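You operate a simulated robot arm through the tools that you are given. There is no shell and no other tool. Be economical: measure what you need, move in short steps, check, and stop when the job is done.

The job below is to be done with a simulated robot arm. You get a single attempt, and the scene is never put back.

JOB
Pack the green crate (marked "ROLLS") on the blue table. At the end: the green bandage carton is in the green crate; the clear cocoa jar stands where the cream yoghurt pot stood; the orange torch is in the green crate; the cream yoghurt pot from the blue table stands on top of the black iron weight; whatever was shut is shut again. Leave all else as you found it, and nothing knocked over.

It is judged by the outcome, as a careful person would: the job done as asked, and still so three seconds after it is handed in. It fails if anything else is knocked over, pushed out of place, dropped, spilled or broken.

ROBOT AND FRAMES
A 6-joint arm with a two-finger parallel gripper, fixed in place. Base frame: the origin is at the foot of the arm, x ahead of it, y to its left, z up; the work surface is at about z = 0. Lengths are in m, angles in rad, forces in N, time in s.
With the tool pointing down near the work surface it reaches from about 0.14 to 0.58 m from the base axis. Its first joint turns from -1.152 to 1.152 rad. Payload 2.1 kg.
The tool frame sits at the grasp point between the pads (the TCP): z along the fingers, y along the line on which they close. The tips reach 0.03 m beyond it. Largest opening 0.094 m; finger width 0.028, thickness 0.01; the body of the gripper, 0.05 by 0.096 m, starts 0.055 m behind the TCP.
Orientation is told as [roll, pitch, yaw] about the base's x, y, z axes, in that order, counted from this pose: with the fingers straight down and closing along the base's y, the tool's x points along the base's -x, its y along +y and its z along -z.

CONTROLS
- The arm moves only by the tool nudge_tool. Its argument "steps" is a list that holds one entry, the list of rows, each a list of 7 numbers: the turn, a rotation vector about the tool's x, y, z in rad, then the shift along the tool's x, y, z in m, then the closure, from 0 (fully open) to 1 (shut). In form: [[[rx, ry, rz, x, y, z, hand], ...]]. A call has 1 to 8 rows; each row is the pose to reach, as a shift and turn from the pose commanded when the call began, along the tool's axes at that moment. Rows are played at 5 a second. More than 0.05 m and 0.15 rad between two rows, or a gripper value outside its range, and nothing of the call is played. Where a pose cannot be reached the arm comes as near as it can. A force on the tool above 40 N (or 10 N above the force at the start of the call, whichever is more), or a blocked arm, ends the call early, and 0.2 s more pass. Each finger travels about 0.072 m/s and halts on what it meets, pressing with about 21 N; the grip force reading is that of the motor and also rises with nothing between the fingers. The clock runs only during rows and for 0.2 s after the last one: add rows that repeat a pose to give the fingers time. It gives the time, the measured TCP pose, the force on the tool (base axes), the opening and the grip force at its end, in the units of the frame above (readings bear some noise), with the torque about the TCP (base axes, N m) and any sound that the robot's microphone picked up.
- Cameras (640 x 400 px; columns grow to the right, rows downward): "scene" is fixed at [0.0557, -0.3497, 0.4999]; the picture's right is [0.92, -0.40, 0.00], its down [-0.19, -0.43, -0.88] and it looks along [0.35, 0.81, -0.47] (base axes); focal length 216 px, centre (320, 200). "wrist" rides on the gripper at [0.076, 0.014, -0.103] in the tool frame; the picture's right is [-0.18, 0.98, 0.00], its down [-0.75, -0.14, -0.64] and it looks along [-0.63, -0.12, 0.77] (tool axes); focal length 243 px, centre (320, 200). There is no depth. A picture from a camera that has moved, and an enlarged one, comes with that camera's place and axes in the base frame and with its lens. The place of the scene camera against the robot may be out by one fixed shift of up to 0.025 m in any direction.
- snapshot(camera): a new picture of that camera. It takes no simulated time.
- close_up(camera, box): a new picture of the part [left, top, right, bottom] of that camera's present view, enlarged. It takes no simulated time.
- sign_off(): hands the job in; it is judged then, once.

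Go step by step. Nothing tells you positions but the pictures and the camera data: compare them with the known pose of the tool, close in by small moves and look again before you grip or let go. The budget is 120 turns and 76 pictures, counting those below and the enlarged ones. Unless the task says otherwise, let go and move clear before handing in, and close with one line.

The tools are called after "Call:" by a JSON object that holds its "fn" and its "kwargs". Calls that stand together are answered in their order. nudge_tool: Moves the arm, as the interface text tells. Its arguments: {"type":"object","properties":{"steps":{"type":"array"}},"required":["steps"]} The other tools are called the same way: snapshot (camera) takes a picture; close_up (camera, box) takes an enlarged picture of a part of a camera's view; sign_off () hands the job in.

At the start:

```text
time_s: 0.0
tcp_pos: [0.2931, 0.0418, 0.4377]
tool_rot: [0.001, -0.001, -0.001]
force: [-0.2, 1.6, 0.1]
moment: [0.02, -0.01, 0.0]
gripper_width: 0.094
finger_force: 0.0
```

scene: 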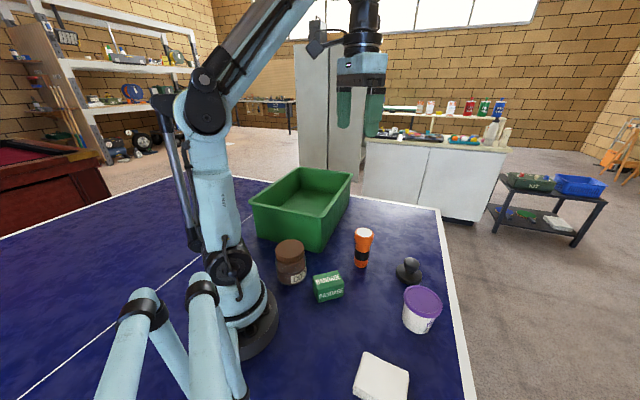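
wrist: 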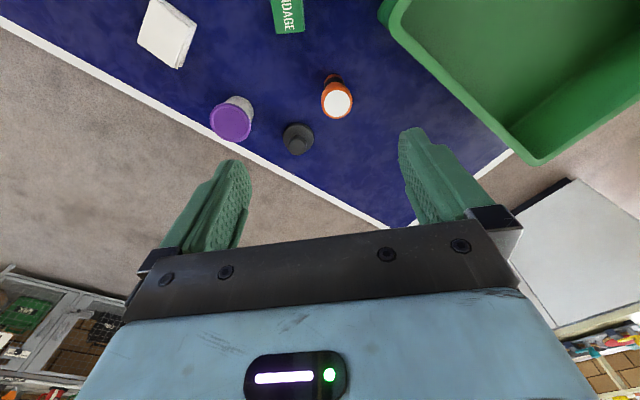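

The blue table holds the crate, jar, carton, torch, weight, yoghurt pot and a white object. I'll look closer before moving.

Call:
{"fn": "close_up", "kwargs": {"camera": "scene", "box": [340, 220, 460, 400]}}

Call:
{"fn": "close_up", "kwargs": {"camera": "scene", "box": [230, 155, 390, 310]}}

Call:
{"fn": "close_up", "kwargs": {"camera": "wrist", "box": [120, 0, 440, 200]}}

```text
2.22 times, centred on (400, 310) of scene
camera zoom: at [0.0557, -0.3497, 0.4999], right [0.92, -0.4, 0.0], down [-0.19, -0.43, -0.88], along [0.35, 0.81, -0.47], focal length 481 px, centre (142, -44)
```

zoom: 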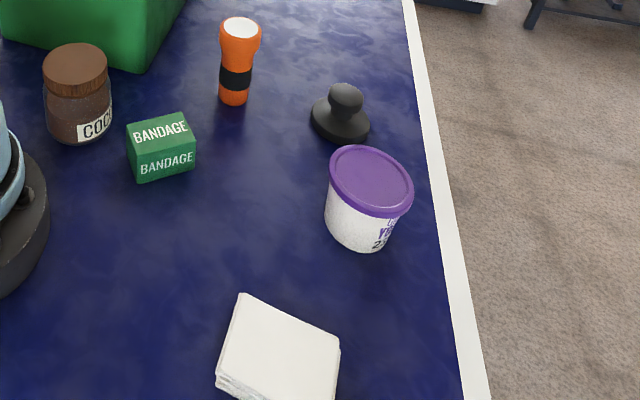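

```text
2.58 times, centred on (310, 232) of scene
camera zoom: at [0.0557, -0.3497, 0.4999], right [0.92, -0.4, 0.0], down [-0.19, -0.43, -0.88], along [0.35, 0.81, -0.47], focal length 558 px, centre (346, 116)
```

zoom: 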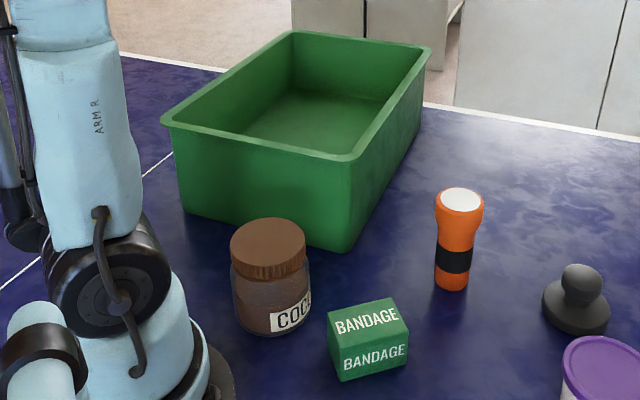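

```text
2.00 times, centred on (280, 100) of wrist
camera zoom: at [0.2163, 0.055, 0.5413], right [0.18, 0.98, 0.0], down [0.75, -0.14, 0.64], along [0.63, -0.12, -0.77], focal length 485 px, centre (400, 400)
```

zoom: 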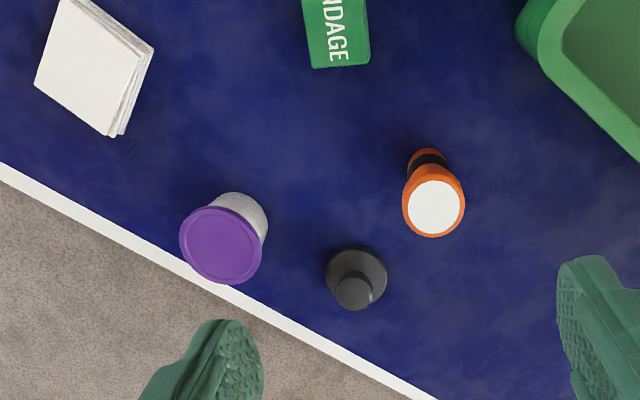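

Estimates: torch near (0.36, 0.057), pot (0.37, -0.15), weight (0.457, -0.042), carton (0.216, 0), jar (0.14, 0.095). The crate is turned by about 45°, with its rim around z = 0.145. I'll go above the torch first.

Call:
{"fn": "nudge_tool", "kwargs": {"steps": [[[0, 0, 0, -0.013, 0.003, 0.044, 0], [0, 0, 0, -0.027, 0.006, 0.088, 0], [0, 0, 0, -0.04, 0.009, 0.132, 0], [0, 0, 0, -0.054, 0.012, 0.176, 0], [0, 0, 0, -0.067, 0.015, 0.22, 0], [0, 0, 0, -0.067, 0.015, 0.22, 0]]]}}

Call:
{"fn": "snapshot", "kwargs": {"camera": "wrist"}}

Call:
{"fn": "snapshot", "kwargs": {"camera": "scene"}}

```text
time_s: 1.4
tcp_pos: [0.3615, 0.0588, 0.2157]
tool_rot: [0.0, 0.0, 0.0]
force: [-0.4, 0.5, 0.0]
moment: [-0.01, -0.02, -0.01]
gripper_width: 0.0941
finger_force: 0.0
```

```text
70 pictures are left
camera wrist: at [0.2845, 0.0722, 0.3186], right [0.18, 0.98, 0.0], down [0.75, -0.14, 0.64], along [0.63, -0.12, -0.77], focal length 243 px, centre (320, 200)
```

wrist: 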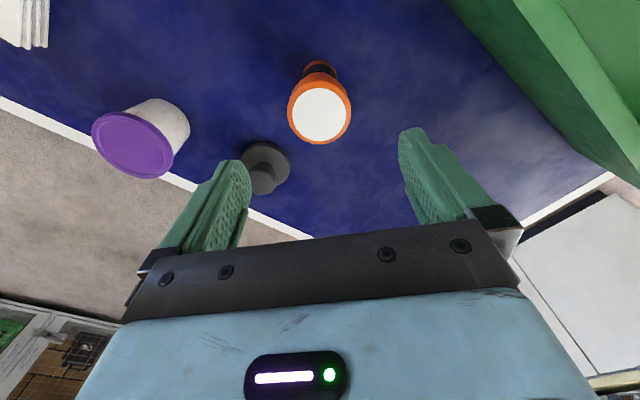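

```text
69 pictures are left
```

scene: 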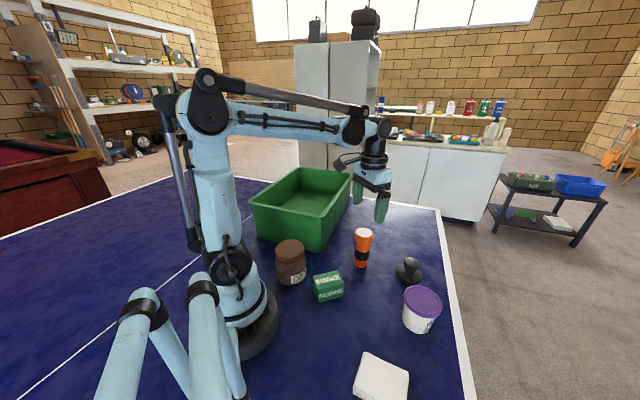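

The torch stands about 0.10 m tall at (0.366, 0.056), with a head wider than its body. I'll go down around it with the fingers open.

Call:
{"fn": "nudge_tool", "kwargs": {"steps": [[[0, 0, 0, -0.004, -0.003, 0.04, 0], [0, 0, 0, -0.004, -0.003, 0.08, 0], [0, 0, 0, -0.004, -0.003, 0.11, 0], [0, 0, 0, -0.004, -0.003, 0.13, 0], [0, 0, 0, -0.004, -0.003, 0.13, 0]]]}}

Call:
{"fn": "snapshot", "kwargs": {"camera": "wrist"}}

Call:
{"fn": "close_up", "kwargs": {"camera": "scene", "box": [300, 180, 440, 300]}}

```text
time_s: 2.6
tcp_pos: [0.3655, 0.0542, 0.0877]
tool_rot: [-0.001, 0.0, 0.001]
force: [-0.7, 0.4, -0.1]
moment: [0.02, 0.01, -0.03]
gripper_width: 0.0942
finger_force: 0.1
```

```text
68 pictures are left
camera wrist: at [0.2883, 0.0669, 0.1907], right [0.18, 0.98, 0.0], down [0.75, -0.14, 0.64], along [0.63, -0.12, -0.77], focal length 243 px, centre (320, 200)
```

wrist: 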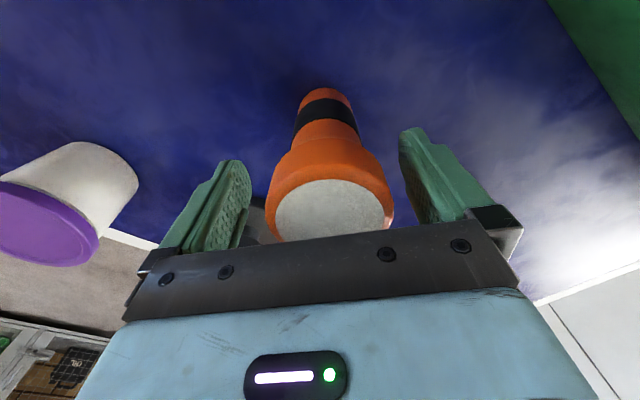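

```text
3.33 times, centred on (370, 240) of scene
camera zoom: at [0.0557, -0.3497, 0.4999], right [0.92, -0.4, 0.0], down [-0.19, -0.43, -0.88], along [0.35, 0.81, -0.47], focal length 721 px, centre (153, 67)
```

zoom: 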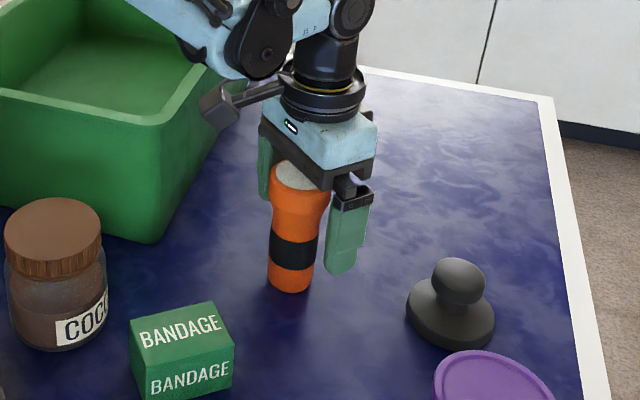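

The torch sits between the fingers, so I'll shift 4 mm in y, drop a little more and close.

Call:
{"fn": "nudge_tool", "kwargs": {"steps": [[[0, 0, 0, 0.001, 0.004, 0.012, 0], [0, 0, 0, 0.001, 0.004, 0.024, 0], [0, 0, 0, 0.001, 0.004, 0.024, 0.3], [0, 0, 0, 0.001, 0.004, 0.024, 0.6], [0, 0, 0, 0.001, 0.004, 0.024, 1], [0, 0, 0, 0.001, 0.004, 0.024, 1], [0, 0, 0, 0.001, 0.004, 0.024, 1]]]}}

Call:
{"fn": "snapshot", "kwargs": {"camera": "wrist"}}

```text
time_s: 3.6
tcp_pos: [0.3631, 0.0588, 0.0644]
tool_rot: [0.003, -0.001, 0.001]
force: [-0.7, 2.7, 17.8]
moment: [-0.01, 0.03, -0.01]
gripper_width: 0.0561
finger_force: 21.1
stopped in row 5: the force on the tool passed its limit at 41 N (the readings are from after the stop); the commanded pose is now the measured one
```

```text
66 pictures are left
camera wrist: at [0.2876, 0.0717, 0.1676], right [0.18, 0.98, 0.0], down [0.75, -0.14, 0.64], along [0.63, -0.12, -0.77], focal length 243 px, centre (320, 200)
```

wrist: 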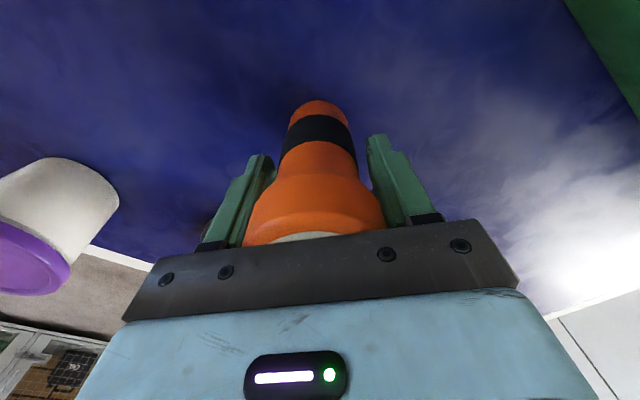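

The fingers met the 56 mm head and something pushes the tool upward, either the cone or the torch top against the palm. I'll open and check the force before gripping higher.

Call:
{"fn": "nudge_tool", "kwargs": {"steps": [[[0, 0, 0, 0, 0, 0, 0.2], [0, 0, 0, 0, 0, 0, 0.1]]]}}

Call:
{"fn": "close_up", "kwargs": {"camera": "scene", "box": [320, 190, 420, 280]}}

```text
time_s: 4.2
tcp_pos: [0.3636, 0.059, 0.0644]
tool_rot: [-0.001, 0.0, 0.0]
force: [-0.4, 1.2, 25.9]
moment: [-0.12, 0.1, -0.03]
gripper_width: 0.0847
finger_force: 0.1
```

```text
4.44 times, centred on (370, 235) of scene
camera zoom: at [0.0556, -0.3497, 0.4999], right [0.92, -0.4, 0.0], down [-0.19, -0.43, -0.88], along [0.35, 0.81, -0.47], focal length 962 px, centre (98, 44)
```

zoom: 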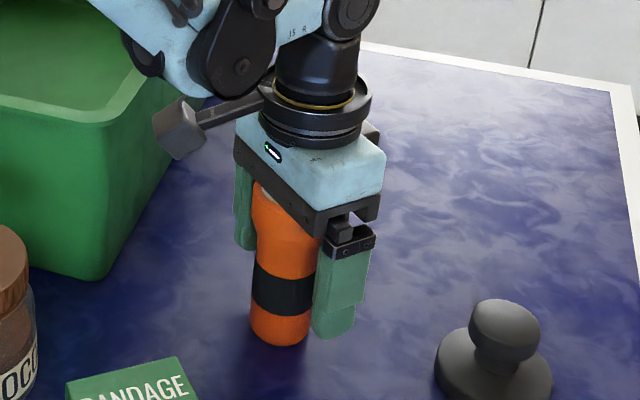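

The torch is about 0.119 m tall and its top touches the palm. I'll raise 20 mm and grip the head.

Call:
{"fn": "nudge_tool", "kwargs": {"steps": [[[0, 0, 0, 0, 0, -0.01, 0], [0, 0, 0, 0.001, -0.001, -0.018, 0], [0, 0, 0, 0.001, -0.001, -0.018, 0.2], [0, 0, 0, 0.001, -0.001, -0.018, 0.35], [0, 0, 0, 0.001, -0.001, -0.018, 0.5], [0, 0, 0, 0.001, -0.001, -0.018, 0.6], [0, 0, 0, 0.001, -0.001, -0.018, 0.8], [0, 0, 0, 0.001, -0.001, -0.018, 1]]]}}

Call:
{"fn": "close_up", "kwargs": {"camera": "scene", "box": [320, 190, 420, 280]}}

```text
time_s: 6.0
tcp_pos: [0.3614, 0.056, 0.0822]
tool_rot: [-0.001, -0.001, -0.001]
force: [-1.1, 0.4, 6.0]
moment: [-0.05, 0.05, -0.03]
gripper_width: 0.0548
finger_force: 20.9
```

```text
4.44 times, centred on (370, 235) of scene
camera zoom: at [0.0557, -0.3497, 0.4999], right [0.92, -0.4, 0.0], down [-0.19, -0.43, -0.88], along [0.35, 0.81, -0.47], focal length 962 px, centre (98, 44)
```

zoom: 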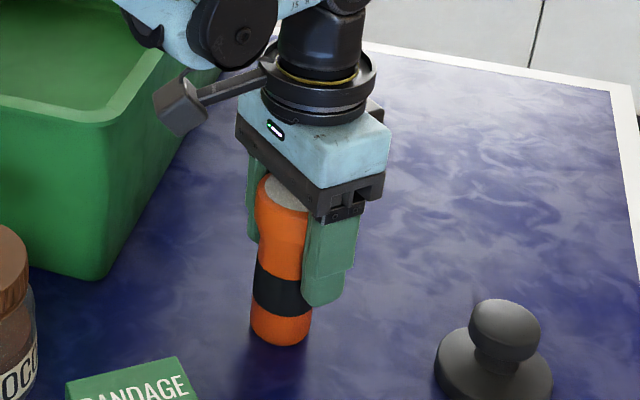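

Gripped. Lifting straight up.

Call:
{"fn": "nudge_tool", "kwargs": {"steps": [[[0, 0, 0, 0, 0, -0.02, 1], [0, 0, 0, 0, 0, -0.055, 1], [0, 0, 0, 0, 0, -0.1, 1], [0, 0, 0, 0, 0, -0.145, 1], [0, 0, 0, 0, 0, -0.19, 1], [0, 0, 0, 0, 0, -0.21, 1], [0, 0, 0, 0, 0, -0.21, 1]]]}}

Call:
{"fn": "snapshot", "kwargs": {"camera": "scene"}}

Call:
{"fn": "snapshot", "kwargs": {"camera": "wrist"}}

```text
time_s: 7.6
tcp_pos: [0.3633, 0.0564, 0.2904]
tool_rot: [-0.002, 0.0, -0.001]
force: [-0.4, -0.9, -2.7]
moment: [0.02, 0.0, -0.05]
gripper_width: 0.0548
finger_force: 21.2
```

```text
63 pictures are left
```

scene: 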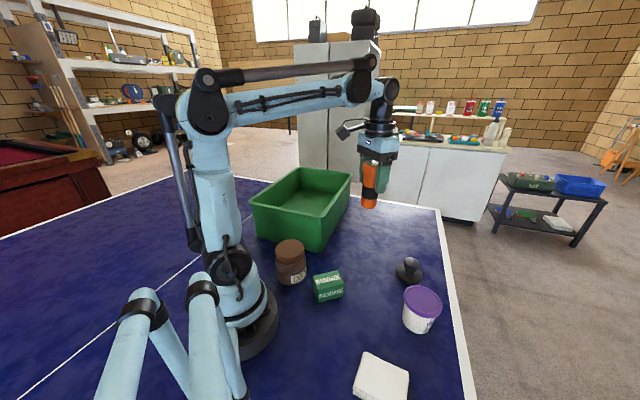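

```text
62 pictures are left
camera wrist: at [0.2879, 0.0698, 0.3937], right [0.18, 0.98, 0.0], down [0.75, -0.14, 0.64], along [0.63, -0.12, -0.77], focal length 243 px, centre (320, 200)
```

wrist: 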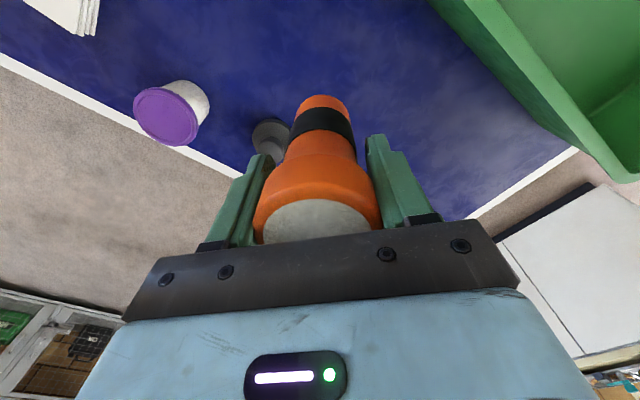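

Torch held, bottom at about z = 0.21. Moving over the crate at this height.

Call:
{"fn": "nudge_tool", "kwargs": {"steps": [[[0, 0, 0, 0.01, 0.045, 0, 1], [0, 0, 0, 0.02, 0.09, 0, 1], [0, 0, 0, 0.03, 0.135, 0, 1], [0, 0, 0, 0.04, 0.18, 0, 1], [0, 0, 0, 0.05, 0.225, 0, 1], [0, 0, 0, 0.058, 0.27, 0, 1], [0, 0, 0, 0.058, 0.27, 0, 1]]]}}

Call:
{"fn": "snapshot", "kwargs": {"camera": "scene"}}

Call:
{"fn": "snapshot", "kwargs": {"camera": "wrist"}}

```text
time_s: 9.2
tcp_pos: [0.2986, 0.3313, 0.2884]
tool_rot: [0.0, 0.001, 0.0]
force: [0.5, 0.1, -1.3]
moment: [0.02, 0.0, -0.02]
gripper_width: 0.0544
finger_force: 20.9
```

```text
61 pictures are left
```

scene: 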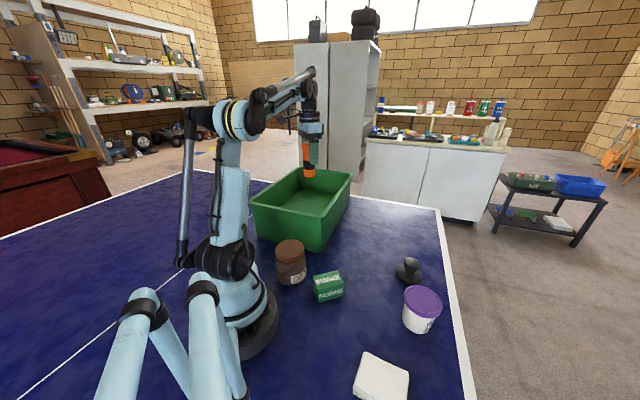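

```text
60 pictures are left
camera wrist: at [0.2239, 0.3437, 0.3921], right [0.18, 0.98, 0.0], down [0.75, -0.14, 0.64], along [0.63, -0.12, -0.77], focal length 243 px, centre (320, 200)
```

wrist: 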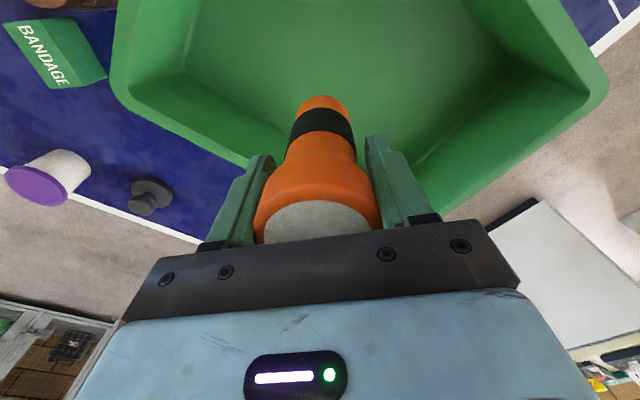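

The crate corners come out near (0.25, 0.14), (0.55, 0.41), (0.34, 0.60) and (0.04, 0.33). I'll move the torch a bit further in and lower it to just above the floor.

Call:
{"fn": "nudge_tool", "kwargs": {"steps": [[[0, 0, 0, -0.013, 0.031, 0, 1], [0, 0, 0, -0.026, 0.062, 0.01, 1], [0, 0, 0, -0.026, 0.062, 0.055, 1], [0, 0, 0, -0.026, 0.062, 0.1, 1], [0, 0, 0, -0.026, 0.062, 0.14, 1], [0, 0, 0, -0.026, 0.062, 0.175, 1], [0, 0, 0, -0.026, 0.062, 0.188, 1], [0, 0, 0, -0.026, 0.062, 0.188, 1]]]}}

Call:
{"fn": "snapshot", "kwargs": {"camera": "wrist"}}

```text
time_s: 11.0
tcp_pos: [0.3302, 0.3922, 0.1029]
tool_rot: [0.001, 0.003, 0.0]
force: [-4.5, 4.6, 21.2]
moment: [-0.06, 0.13, -0.02]
gripper_width: 0.0537
finger_force: 21.1
```

```text
59 pictures are left
camera wrist: at [0.2541, 0.4042, 0.2064], right [0.18, 0.98, 0.0], down [0.75, -0.14, 0.64], along [0.63, -0.12, -0.77], focal length 243 px, centre (320, 200)
```

wrist: 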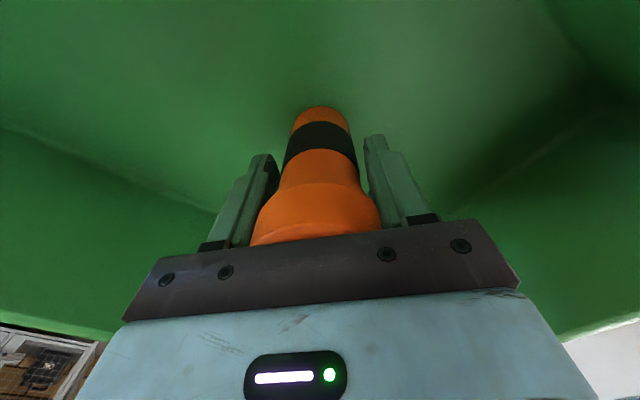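

The torch is on the crate floor with about 21 N of contact. I'll ease up slightly, open and withdraw straight up.

Call:
{"fn": "nudge_tool", "kwargs": {"steps": [[[0, 0, 0, 0, 0, -0.003, 1], [0, 0, 0, 0, 0, -0.003, 1], [0, 0, 0, 0, 0, -0.003, 0.3], [0, 0, 0, 0, 0, -0.003, 0], [0, 0, 0, 0, 0, -0.003, 0], [0, 0, 0, 0, 0, -0.003, 0]]]}}

Call:
{"fn": "snapshot", "kwargs": {"camera": "wrist"}}

```text
time_s: 12.4
tcp_pos: [0.3309, 0.3908, 0.1061]
tool_rot: [0.001, -0.001, 0.0]
force: [0.1, -0.1, 0.0]
moment: [-0.02, -0.02, 0.0]
gripper_width: 0.0937
finger_force: 0.1
```

```text
58 pictures are left
camera wrist: at [0.2541, 0.4035, 0.2095], right [0.18, 0.98, 0.0], down [0.75, -0.14, 0.64], along [0.63, -0.12, -0.77], focal length 243 px, centre (320, 200)
```

wrist: 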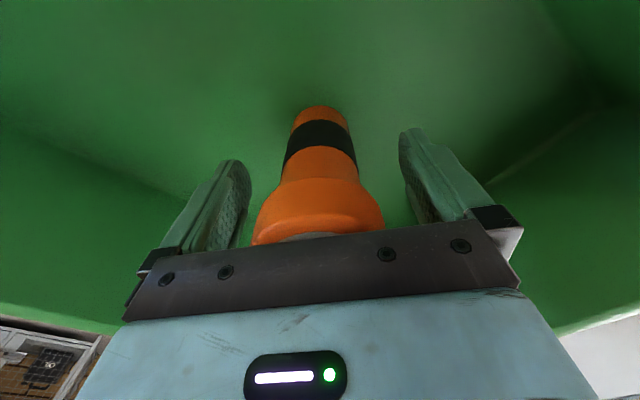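

Released and standing. Going up and clear.

Call:
{"fn": "nudge_tool", "kwargs": {"steps": [[[0, 0, 0, 0, 0, -0.02, 0], [0, 0, 0, 0, 0, -0.065, 0], [0, 0, 0, 0, 0, -0.11, 0], [0, 0, 0, 0, 0, -0.155, 0], [0, 0, 0, 0, 0, -0.19, 0], [0, 0, 0, 0.02, -0.045, -0.19, 0], [0, 0, 0, 0.04, -0.085, -0.19, 0]]]}}

Call:
{"fn": "snapshot", "kwargs": {"camera": "wrist"}}

```text
time_s: 14.0
tcp_pos: [0.2894, 0.3008, 0.2999]
tool_rot: [0.0, 0.001, 0.0]
force: [-0.4, 0.2, 0.2]
moment: [0.01, -0.01, -0.02]
gripper_width: 0.0942
finger_force: 0.0
```

```text
57 pictures are left
camera wrist: at [0.2137, 0.3149, 0.4018], right [0.18, 0.98, 0.0], down [0.75, -0.14, 0.64], along [0.63, -0.12, -0.77], focal length 243 px, centre (320, 200)
```

wrist: 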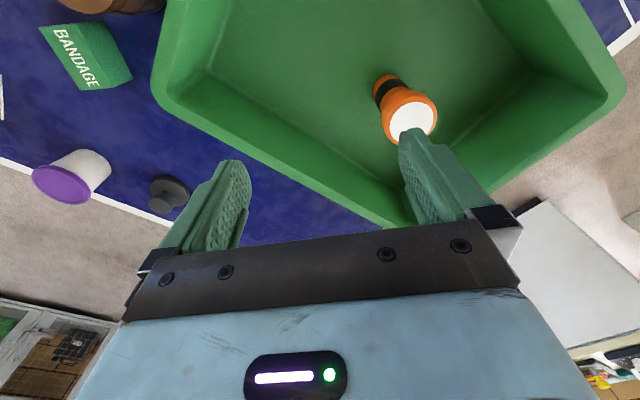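

The torch stands in the crate. Next I'll move above the carton to view it.

Call:
{"fn": "nudge_tool", "kwargs": {"steps": [[[0, 0, 0, 0.008, -0.043, 0, 0], [0, 0, 0, 0.016, -0.086, 0, 0], [0, 0, 0, 0.024, -0.129, 0, 0], [0, 0, 0, 0.032, -0.172, 0, 0], [0, 0, 0, 0.045, -0.215, 0.01, 0], [0, 0, 0, 0.06, -0.258, 0.03, 0], [0, 0, 0, 0.07, -0.3, 0.05, 0], [0, 0, 0, 0.07, -0.3, 0.05, 0]]]}}

Call:
{"fn": "snapshot", "kwargs": {"camera": "wrist"}}

Call:
{"fn": "snapshot", "kwargs": {"camera": "scene"}}

```text
time_s: 15.8
tcp_pos: [0.2204, 0.0042, 0.2497]
tool_rot: [0.0, 0.002, 0.002]
force: [0.0, -0.3, 0.0]
moment: [0.03, -0.02, -0.02]
gripper_width: 0.0939
finger_force: 0.0
```

```text
56 pictures are left
camera wrist: at [0.1432, 0.0169, 0.3526], right [0.18, 0.98, 0.0], down [0.75, -0.14, 0.64], along [0.63, -0.12, -0.77], focal length 243 px, centre (320, 200)
```

wrist: 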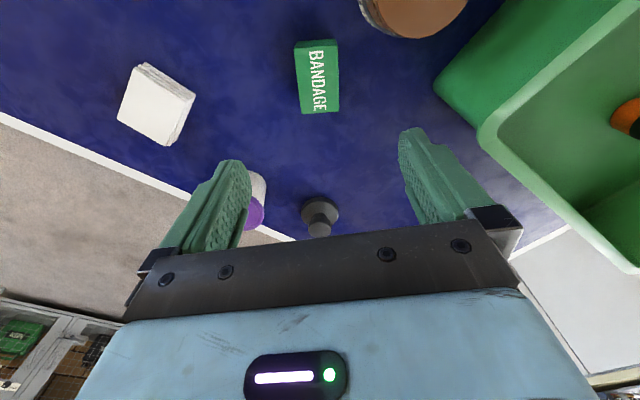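

```text
55 pictures are left
```

scene: 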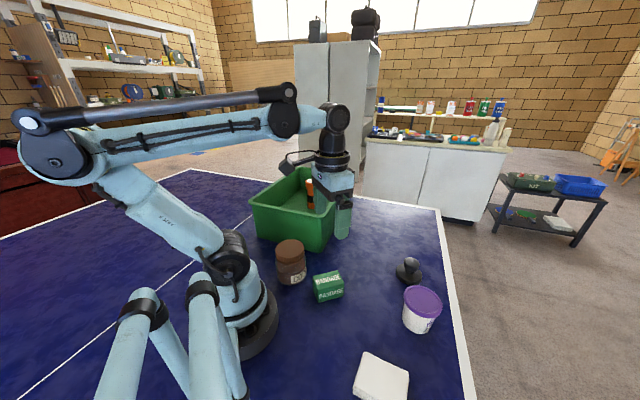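

The carton is near (0.215, 0.004), long along x and slightly turned. I'll zoom in for its angle and size.

Call:
{"fn": "close_up", "kwargs": {"camera": "wrist", "box": [260, 20, 388, 130]}}

Call:
{"fn": "close_up", "kwargs": {"camera": "scene", "box": [260, 220, 370, 320]}}

```text
3.64 times, centred on (324, 75) of wrist
camera zoom: at [0.1432, 0.0169, 0.3526], right [0.18, 0.98, 0.0], down [0.75, -0.14, 0.64], along [0.63, -0.12, -0.77], focal length 882 px, centre (306, 654)
```

zoom: 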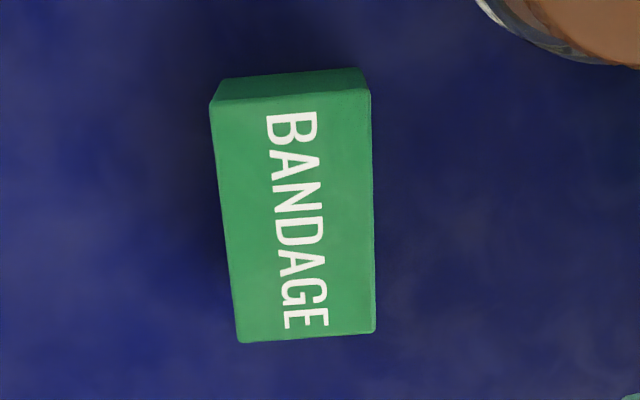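

```text
4.00 times, centred on (315, 270) of scene
camera zoom: at [0.0557, -0.3497, 0.4999], right [0.92, -0.4, 0.0], down [-0.19, -0.43, -0.88], along [0.35, 0.81, -0.47], focal length 866 px, centre (340, -80)
```

zoom: 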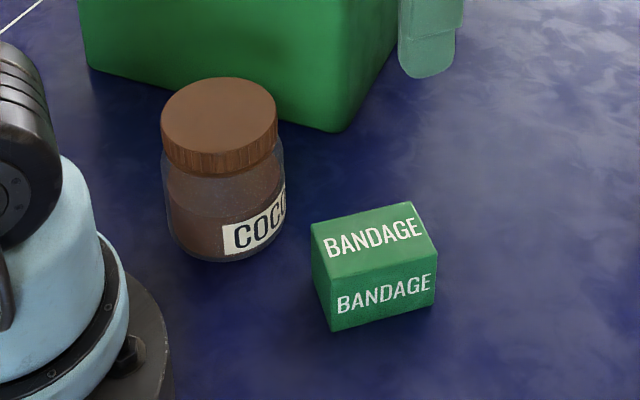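

The carton centre is (0.2176, 0.000), about 46 mm wide and turned -0.116 rad. I'll turn to match, descend and close.

Call:
{"fn": "nudge_tool", "kwargs": {"steps": [[[0, 0, 0.116, 0.003, -0.004, 0.04, 0], [0, 0, 0.116, 0.003, -0.004, 0.085, 0], [0, 0, 0.116, 0.003, -0.004, 0.13, 0], [0, 0, 0.116, 0.003, -0.004, 0.16, 0], [0, 0, 0.116, 0.003, -0.004, 0.16, 0]]]}}

Call:
{"fn": "snapshot", "kwargs": {"camera": "wrist"}}

```text
time_s: 17.0
tcp_pos: [0.2159, -0.0007, 0.0853]
tool_rot: [-0.001, 0.0, -0.115]
force: [-0.6, -0.7, 1.2]
moment: [0.0, -0.02, -0.01]
gripper_width: 0.094
finger_force: 0.0
```

```text
52 pictures are left
camera wrist: at [0.1421, 0.0213, 0.1885], right [0.3, 0.95, 0.0], down [0.73, -0.23, 0.64], along [0.61, -0.19, -0.77], focal length 243 px, centre (320, 200)
```

wrist: 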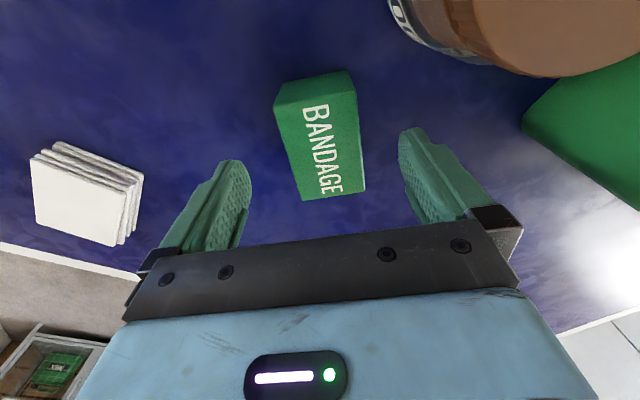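

Aligned. Descending and closing.

Call:
{"fn": "nudge_tool", "kwargs": {"steps": [[[0, 0, 0, 0, 0, 0.025, 0], [0, 0, 0, 0, 0, 0.046, 0], [0, 0, 0, 0, 0, 0.046, 0.25], [0, 0, 0, 0, 0, 0.046, 0.4], [0, 0, 0, 0, 0, 0.046, 0.5], [0, 0, 0, 0, 0, 0.046, 0.7], [0, 0, 0, 0, 0, 0.046, 1], [0, 0, 0, 0, 0, 0.046, 1]]]}}

Call:
{"fn": "snapshot", "kwargs": {"camera": "wrist"}}

```text
time_s: 18.8
tcp_pos: [0.2178, 0.0027, 0.0412]
tool_rot: [0.001, 0.0, -0.115]
force: [-0.8, 0.1, 0.2]
moment: [0.0, -0.01, 0.0]
gripper_width: 0.0517
finger_force: 21.4
```

```text
51 pictures are left
camera wrist: at [0.1435, 0.0235, 0.1437], right [0.3, 0.95, 0.0], down [0.73, -0.23, 0.64], along [0.61, -0.19, -0.77], focal length 243 px, centre (320, 200)
```

wrist: 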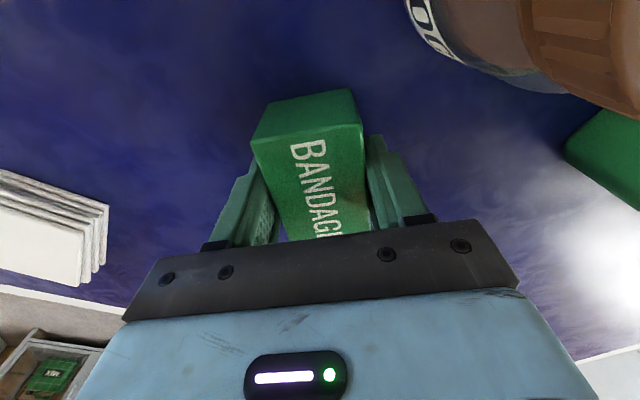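

Carton gripped. Lifting, then carrying it over the crate's near end.

Call:
{"fn": "nudge_tool", "kwargs": {"steps": [[[0, 0, 0, 0, 0, -0.02, 1], [0, 0, 0, 0, 0, -0.06, 1], [0, 0, 0, 0, 0, -0.105, 1], [0, 0, 0, 0, 0, -0.15, 1], [0, 0, 0, 0, 0, -0.195, 1], [0, 0, 0, 0, 0, -0.225, 1], [0, 0, 0, 0, 0, -0.225, 1]]]}}

Call:
{"fn": "nudge_tool", "kwargs": {"steps": [[[0, 0, 0, 0.001, 0.042, 0, 1], [0, 0, 0, 0.001, 0.084, 0, 1], [0, 0, 0, 0.002, 0.126, 0, 1], [0, 0, 0, 0.003, 0.168, 0, 1], [0, 0, 0, 0.003, 0.21, 0, 1], [0, 0, 0, 0.004, 0.252, 0, 1], [0, 0, 0, 0.005, 0.292, 0, 1], [0, 0, 0, 0.005, 0.292, 0, 1]]]}}

Call:
{"fn": "snapshot", "kwargs": {"camera": "wrist"}}

Call:
{"fn": "snapshot", "kwargs": {"camera": "scene"}}

```text
time_s: 20.4
tcp_pos: [0.2165, 0.002, 0.2658]
tool_rot: [-0.001, 0.002, -0.116]
force: [-0.8, 0.3, -0.5]
moment: [-0.02, -0.01, -0.02]
gripper_width: 0.0516
finger_force: 20.6
```

```text
time_s: 22.2
tcp_pos: [0.2471, 0.293, 0.2656]
tool_rot: [0.0, 0.0, -0.117]
force: [0.1, -0.3, -0.6]
moment: [0.02, -0.01, 0.01]
gripper_width: 0.0516
finger_force: 20.7
```

```text
50 pictures are left
camera wrist: at [0.1733, 0.3145, 0.3677], right [0.3, 0.95, 0.0], down [0.73, -0.23, 0.64], along [0.61, -0.19, -0.77], focal length 243 px, centre (320, 200)
```

wrist: 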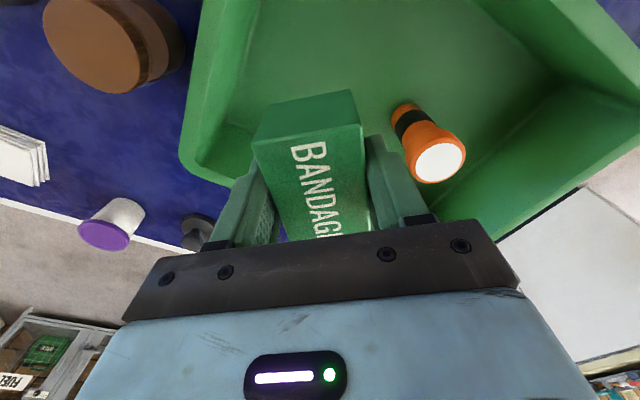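

```text
49 pictures are left
```

scene: 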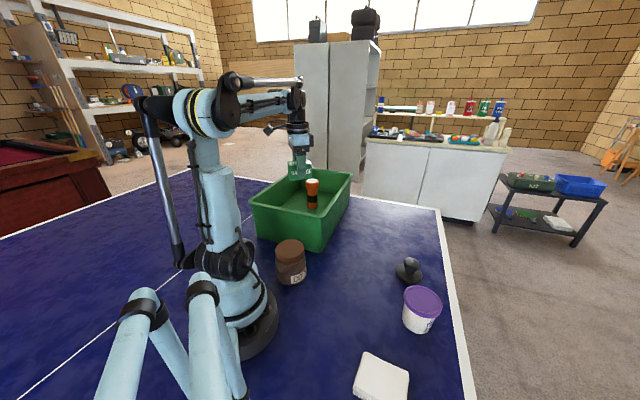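

The carton is over the crate floor, clear of the torch and walls. Lowering.

Call:
{"fn": "nudge_tool", "kwargs": {"steps": [[[0, 0, 0, 0, 0, 0.045, 1], [0, 0, 0, 0, 0, 0.09, 1], [0, 0, 0, 0, 0, 0.135, 1], [0, 0, 0, 0, 0, 0.17, 1], [0, 0, 0, 0, 0, 0.19, 1], [0, 0, 0, 0, 0, 0.198, 1], [0, 0, 0, 0, 0, 0.198, 1]]]}}

Call:
{"fn": "snapshot", "kwargs": {"camera": "wrist"}}

```text
time_s: 23.8
tcp_pos: [0.247, 0.2924, 0.0664]
tool_rot: [0.0, 0.0, -0.115]
force: [-0.8, 0.7, 8.4]
moment: [-0.1, 0.01, 0.0]
gripper_width: 0.0519
finger_force: 20.9
stopped in row 7: the force on the tool passed its limit at 42 N (the readings are from after the stop); the commanded pose is now the measured one
```

```text
48 pictures are left
camera wrist: at [0.1734, 0.3142, 0.1709], right [0.3, 0.95, 0.0], down [0.73, -0.23, 0.64], along [0.61, -0.19, -0.77], focal length 243 px, centre (320, 200)
```

wrist: 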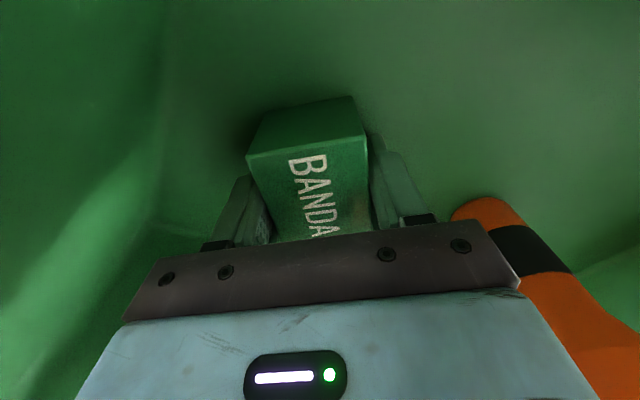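

Carton is on the crate floor. Opening and withdrawing straight up.

Call:
{"fn": "nudge_tool", "kwargs": {"steps": [[[0, 0, 0, 0, 0, 0, 0.35], [0, 0, 0, 0, 0, 0, 0.2], [0, 0, 0, 0, 0, 0, 0.15], [0, 0, 0, 0, 0, -0.02, 0.15], [0, 0, 0, 0, 0, -0.065, 0.15], [0, 0, 0, 0, 0, -0.11, 0.15], [0, 0, 0, 0, 0, -0.155, 0.1], [0, 0, 0, 0, 0, -0.19, 0]]]}}

Call:
{"fn": "snapshot", "kwargs": {"camera": "wrist"}}

```text
time_s: 25.6
tcp_pos: [0.2451, 0.2913, 0.2593]
tool_rot: [0.0, 0.0, -0.117]
force: [-0.3, 0.5, 0.4]
moment: [-0.01, 0.0, -0.03]
gripper_width: 0.0941
finger_force: 0.0
```

```text
47 pictures are left
camera wrist: at [0.1705, 0.3126, 0.3629], right [0.3, 0.95, 0.0], down [0.73, -0.23, 0.64], along [0.61, -0.19, -0.77], focal length 243 px, centre (320, 200)
```

wrist: 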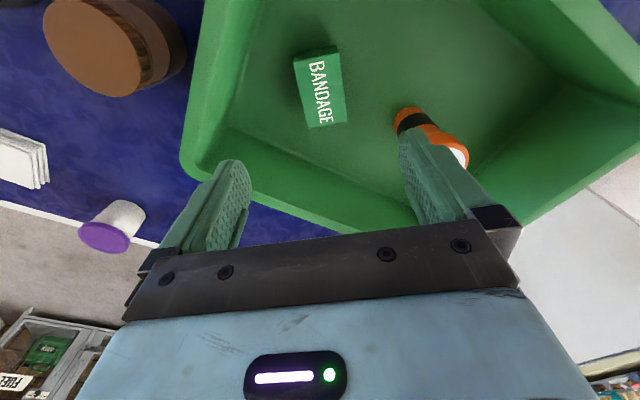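

Both items are in the crate. Now moving toward the yoghurt pot.

Call:
{"fn": "nudge_tool", "kwargs": {"steps": [[[0, 0, 0, -0.016, -0.041, 0, 0], [0, 0, 0, -0.032, -0.082, 0, 0], [0, 0, 0, -0.048, -0.123, 0, 0], [0, 0, 0, -0.064, -0.164, 0, 0], [0, 0, -0.03, -0.08, -0.205, 0, 0], [0, 0, -0.07, -0.097, -0.246, 0, 0], [0, 0, -0.116, -0.114, -0.289, 0, 0], [0, 0, -0.116, -0.114, -0.289, 0, 0]]]}}

Call:
{"fn": "nudge_tool", "kwargs": {"steps": [[[0, 0, 0, -0.008, -0.035, 0, 0], [0, 0, 0, -0.016, -0.07, 0, 0], [0, 0, 0, -0.024, -0.105, 0, 0], [0, 0, 0, -0.032, -0.14, 0, 0], [0, 0, 0, -0.032, -0.14, 0, 0]]]}}

Call:
{"fn": "snapshot", "kwargs": {"camera": "wrist"}}

```text
time_s: 27.4
tcp_pos: [0.3262, -0.0086, 0.2568]
tool_rot: [-0.001, 0.0, 0.0]
force: [1.4, -0.3, -0.6]
moment: [0.02, -0.03, 0.03]
gripper_width: 0.0937
finger_force: 0.1
```

```text
time_s: 28.6
tcp_pos: [0.3581, -0.1453, 0.2575]
tool_rot: [0.001, 0.0, 0.0]
force: [0.0, 0.1, -0.7]
moment: [-0.03, 0.03, -0.03]
gripper_width: 0.0941
finger_force: 0.1
```

```text
46 pictures are left
camera wrist: at [0.2831, -0.1319, 0.3607], right [0.18, 0.98, 0.0], down [0.75, -0.14, 0.64], along [0.63, -0.12, -0.77], focal length 243 px, centre (320, 200)
```

wrist: 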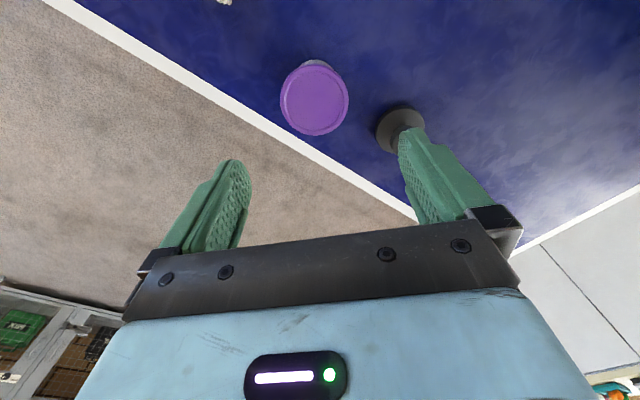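

The pot lid triangulates to (0.371, -0.154), top about z = 0.075 and 80 mm across; the weight is at about (0.455, -0.042). I'll lower to just above the lid and centre.

Call:
{"fn": "nudge_tool", "kwargs": {"steps": [[[0, 0, 0, -0.013, -0.009, 0.03, 0], [0, 0, 0, -0.013, -0.009, 0.07, 0], [0, 0, 0, -0.013, -0.009, 0.11, 0], [0, 0, 0, -0.013, -0.009, 0.135, 0], [0, 0, 0, -0.013, -0.009, 0.135, 0]]]}}

Call:
{"fn": "snapshot", "kwargs": {"camera": "wrist"}}

Call:
{"fn": "close_up", "kwargs": {"camera": "scene", "box": [370, 220, 470, 340]}}

```text
time_s: 29.8
tcp_pos: [0.372, -0.1551, 0.1208]
tool_rot: [0.001, -0.001, 0.0]
force: [0.2, -0.3, 0.5]
moment: [0.01, 0.01, 0.01]
gripper_width: 0.0942
finger_force: 0.0
```

```text
45 pictures are left
camera wrist: at [0.2966, -0.1417, 0.2236], right [0.18, 0.98, 0.0], down [0.75, -0.14, 0.64], along [0.63, -0.12, -0.77], focal length 243 px, centre (320, 200)
```

wrist: 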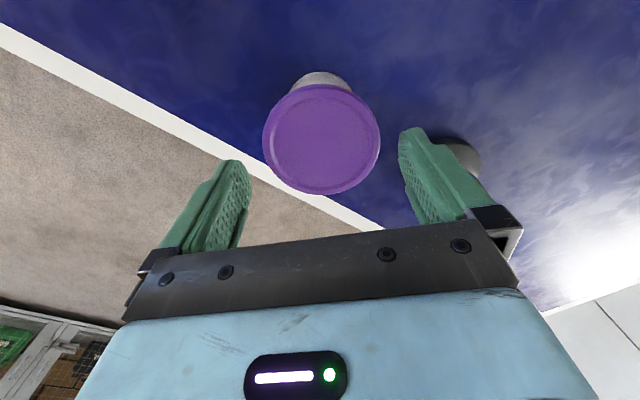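

```text
3.33 times, centred on (420, 280) of scene
camera zoom: at [0.0557, -0.3497, 0.4999], right [0.92, -0.4, 0.0], down [-0.19, -0.43, -0.88], along [0.35, 0.81, -0.47], focal length 721 px, centre (-13, -67)
```

zoom: 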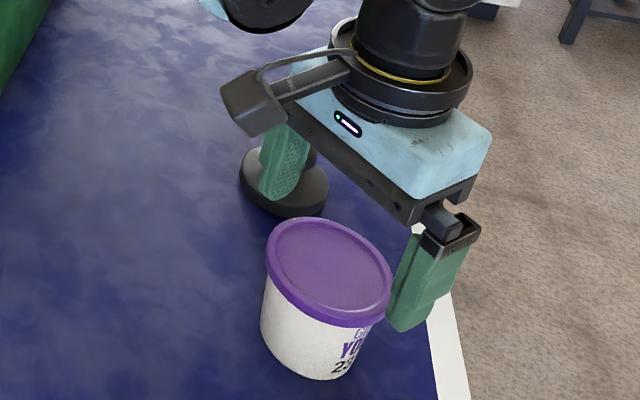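

Lid centre now reads (0.369, -0.1546), matching the tool to within 3 mm. I'll step down around the rim carefully.

Call:
{"fn": "nudge_tool", "kwargs": {"steps": [[[0, 0, 0, 0.003, 0, 0.01, 0], [0, 0, 0, 0.003, 0, 0.02, 0], [0, 0, 0, 0.003, 0, 0.028, 0], [0, 0, 0, 0.003, 0, 0.028, 0]]]}}

Call:
{"fn": "snapshot", "kwargs": {"camera": "wrist"}}

Call:
{"fn": "close_up", "kwargs": {"camera": "scene", "box": [370, 220, 470, 340]}}

```text
time_s: 30.8
tcp_pos: [0.3677, -0.1576, 0.095]
tool_rot: [0.0, -0.001, 0.0]
force: [0.2, -0.2, 0.7]
moment: [0.02, -0.03, -0.01]
gripper_width: 0.0937
finger_force: 0.1
```

```text
43 pictures are left
camera wrist: at [0.2926, -0.1433, 0.1974], right [0.18, 0.98, 0.0], down [0.75, -0.14, 0.64], along [0.63, -0.12, -0.77], focal length 243 px, centre (320, 200)
```

wrist: 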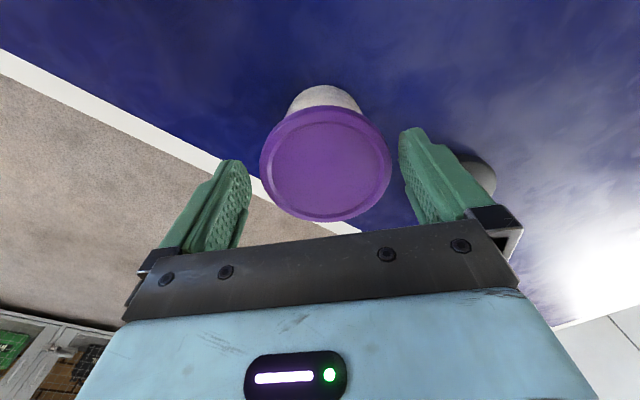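

```text
3.33 times, centred on (420, 280) of scene
camera zoom: at [0.0557, -0.3497, 0.4999], right [0.92, -0.4, 0.0], down [-0.19, -0.43, -0.88], along [0.35, 0.81, -0.47], focal length 721 px, centre (-13, -67)
```

zoom: 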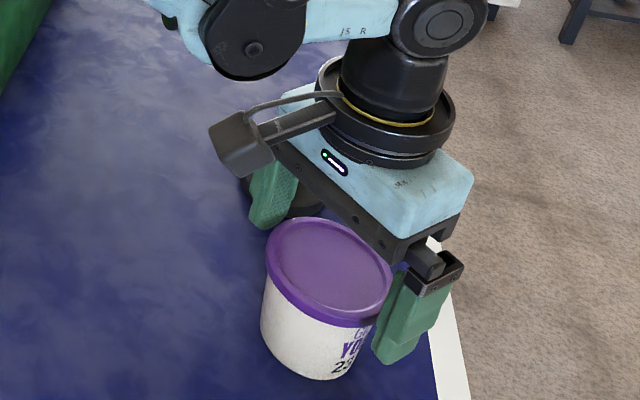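

The fingers straddle the rim; I'll shift 2 mm in y, lower to rim height and close gently.

Call:
{"fn": "nudge_tool", "kwargs": {"steps": [[[0, 0, 0, -0.001, 0.002, 0.01, 0], [0, 0, 0, -0.001, 0.002, 0.02, 0], [0, 0, 0, -0.001, 0.002, 0.028, 0], [0, 0, 0, -0.001, 0.002, 0.028, 0.05], [0, 0, 0, -0.001, 0.002, 0.028, 0.1], [0, 0, 0, -0.001, 0.002, 0.028, 0.15], [0, 0, 0, -0.001, 0.002, 0.028, 0.25], [0, 0, 0, -0.001, 0.002, 0.028, 0.4]]]}}

Call:
{"fn": "snapshot", "kwargs": {"camera": "wrist"}}

```text
time_s: 32.6
tcp_pos: [0.3699, -0.1538, 0.0662]
tool_rot: [-0.001, -0.001, 0.0]
force: [-0.5, 0.6, -0.4]
moment: [-0.02, -0.02, 0.03]
gripper_width: 0.0818
finger_force: 21.2
```

```text
41 pictures are left
camera wrist: at [0.2944, -0.1415, 0.1697], right [0.18, 0.98, 0.0], down [0.75, -0.14, 0.64], along [0.63, -0.12, -0.77], focal length 243 px, centre (320, 200)
```

wrist: 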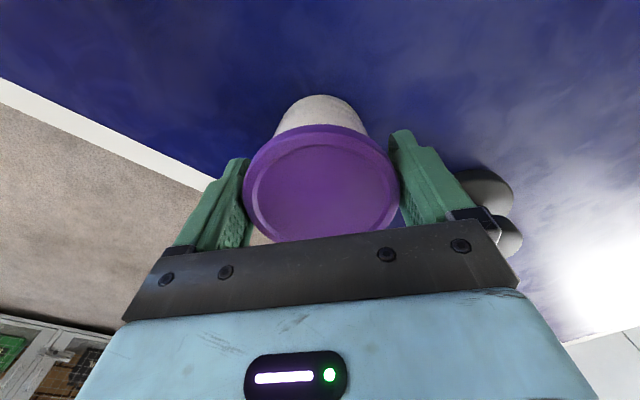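

Gripped on the rim at 82 mm. Pot position noted as (0.369, -0.154). Lifting slowly.

Call:
{"fn": "nudge_tool", "kwargs": {"steps": [[[0, 0, 0, 0, 0, -0.01, 1], [0, 0, 0, 0, 0, -0.03, 1], [0, 0, 0, 0, 0, -0.06, 1], [0, 0, 0, 0, 0, -0.09, 1], [0, 0, 0, 0, 0, -0.12, 1], [0, 0, 0, 0, 0, -0.14, 1], [0, 0, 0, 0, 0, -0.14, 1]]]}}

Call:
{"fn": "snapshot", "kwargs": {"camera": "wrist"}}

Call:
{"fn": "close_up", "kwargs": {"camera": "scene", "box": [370, 180, 470, 340]}}

```text
time_s: 34.2
tcp_pos: [0.3693, -0.1575, 0.2077]
tool_rot: [0.0, 0.0, 0.0]
force: [-0.5, -1.1, -2.1]
moment: [-0.03, 0.02, -0.03]
gripper_width: 0.0819
finger_force: 20.9
```

```text
40 pictures are left
camera wrist: at [0.2935, -0.1434, 0.31], right [0.18, 0.98, 0.0], down [0.75, -0.14, 0.64], along [0.63, -0.12, -0.77], focal length 243 px, centre (320, 200)
```

wrist: 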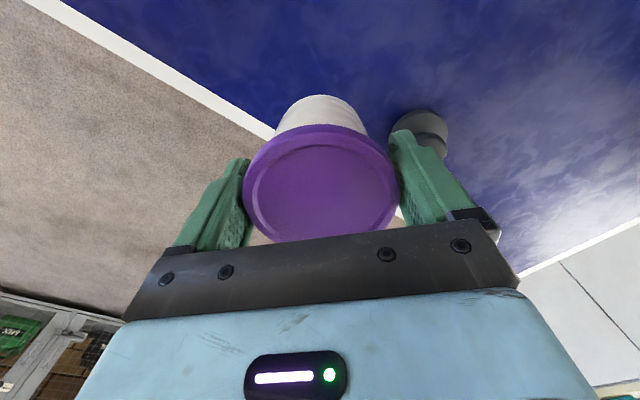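

```text
2.50 times, centred on (420, 260) of scene
camera zoom: at [0.0557, -0.3497, 0.4999], right [0.92, -0.4, 0.0], down [-0.19, -0.43, -0.88], along [0.35, 0.81, -0.47], focal length 541 px, centre (70, 50)
```

zoom: 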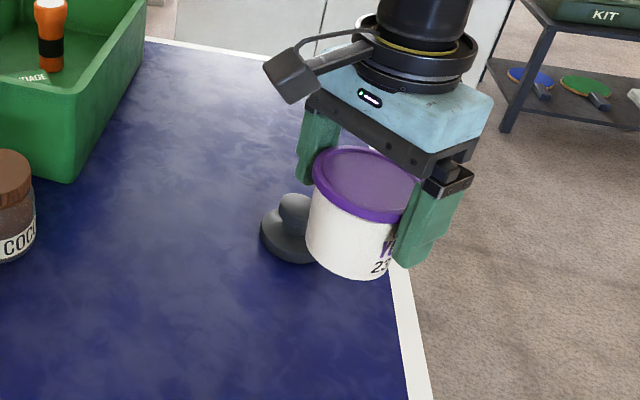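

Held level. I want a precise knob position first, so I'll zoom on the weight from both cameras.

Call:
{"fn": "close_up", "kwargs": {"camera": "wrist", "box": [380, 90, 470, 180]}}

Call:
{"fn": "close_up", "kwargs": {"camera": "scene", "box": [385, 240, 435, 300]}}

```text
4.44 times, centred on (425, 135) of wrist
camera zoom: at [0.2935, -0.1434, 0.31], right [0.18, 0.98, 0.0], down [0.75, -0.14, 0.64], along [0.63, -0.12, -0.77], focal length 1078 px, centre (-147, 489)
```

zoom: 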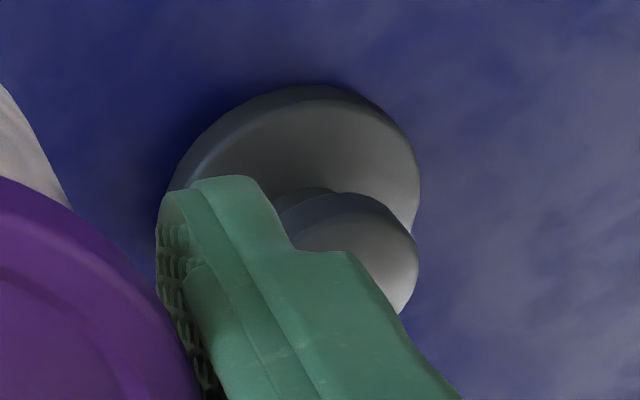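

```text
6.67 times, centred on (410, 270) of scene
camera zoom: at [0.0557, -0.3497, 0.4999], right [0.92, -0.4, 0.0], down [-0.19, -0.43, -0.88], along [0.35, 0.81, -0.47], focal length 1443 px, centre (-280, -267)
```

zoom: 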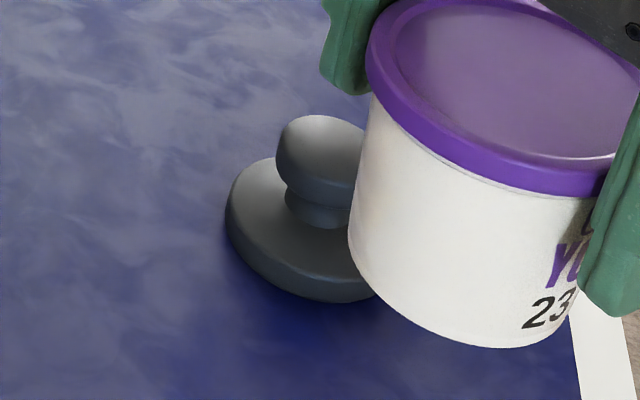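

The weight is a disc with a flat-topped mushroom knob, so balancing the pot on it is feasible. Moving the pot above it at (0.456, -0.043).

Call:
{"fn": "nudge_tool", "kwargs": {"steps": [[[0, 0, 0, -0.022, 0.028, 0, 1], [0, 0, 0, -0.044, 0.056, 0, 1], [0, 0, 0, -0.066, 0.085, 0, 1], [0, 0, 0, -0.087, 0.113, 0, 1], [0, 0, 0, -0.087, 0.113, 0, 1], [0, 0, 0, -0.087, 0.113, 0, 1]]]}}

Call:
{"fn": "close_up", "kwargs": {"camera": "scene", "box": [360, 170, 480, 300]}}

Call:
{"fn": "snapshot", "kwargs": {"camera": "wrist"}}

```text
time_s: 35.6
tcp_pos: [0.4567, -0.0434, 0.2086]
tool_rot: [0.001, 0.0, -0.001]
force: [0.2, -0.6, -2.3]
moment: [0.03, 0.0, 0.04]
gripper_width: 0.082
finger_force: 21.4
```

```text
3.08 times, centred on (420, 235) of scene
camera zoom: at [0.0557, -0.3497, 0.4999], right [0.92, -0.4, 0.0], down [-0.19, -0.43, -0.88], along [0.35, 0.81, -0.47], focal length 666 px, centre (12, 92)
```

zoom: 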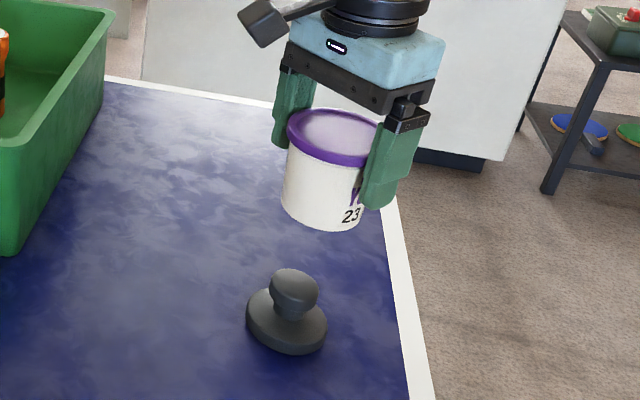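

```text
35 pictures are left
camera wrist: at [0.3813, -0.0304, 0.3109], right [0.18, 0.98, 0.0], down [0.75, -0.14, 0.64], along [0.63, -0.12, -0.77], focal length 243 px, centre (320, 200)
```

wrist: 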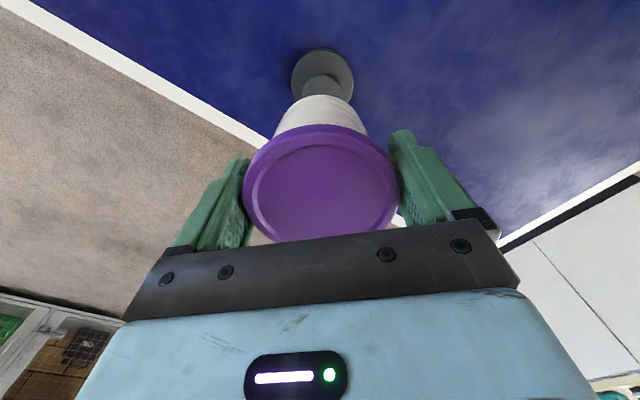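

Scene and wrist both suggest shifting about 3 mm in -x and +y. I'll apply that and lower to just above the knob for a close check.

Call:
{"fn": "nudge_tool", "kwargs": {"steps": [[[0, 0, 0, 0.003, 0.003, 0.02, 1], [0, 0, 0, 0.003, 0.003, 0.04, 1], [0, 0, 0, 0.003, 0.003, 0.055, 1], [0, 0, 0, 0.003, 0.003, 0.055, 1]]]}}

Call:
{"fn": "close_up", "kwargs": {"camera": "scene", "box": [370, 200, 450, 300]}}

Call:
{"fn": "close_up", "kwargs": {"camera": "wrist", "box": [230, 20, 410, 260]}}

```text
time_s: 36.6
tcp_pos: [0.4544, -0.0405, 0.1528]
tool_rot: [0.0, 0.0, -0.002]
force: [0.6, 0.2, -1.8]
moment: [0.0, -0.01, -0.03]
gripper_width: 0.0819
finger_force: 20.5
```

```text
4.00 times, centred on (410, 250) of scene
camera zoom: at [0.0557, -0.3497, 0.4999], right [0.92, -0.4, 0.0], down [-0.19, -0.43, -0.88], along [0.35, 0.81, -0.47], focal length 866 px, centre (-40, 0)
```

zoom: 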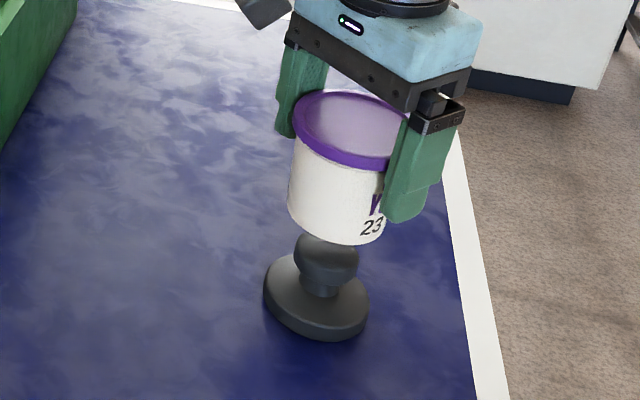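

```text
1.67 times, centred on (320, 140) of wrist
camera zoom: at [0.3776, -0.0269, 0.2557], right [0.18, 0.98, 0.0], down [0.75, -0.14, 0.64], along [0.63, -0.12, -0.77], focal length 404 px, centre (320, 300)
```

zoom: 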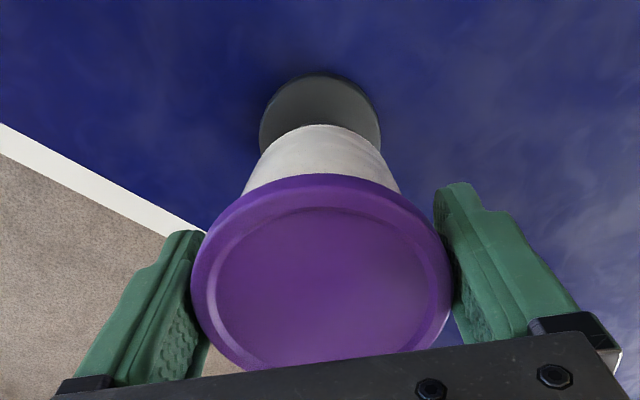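

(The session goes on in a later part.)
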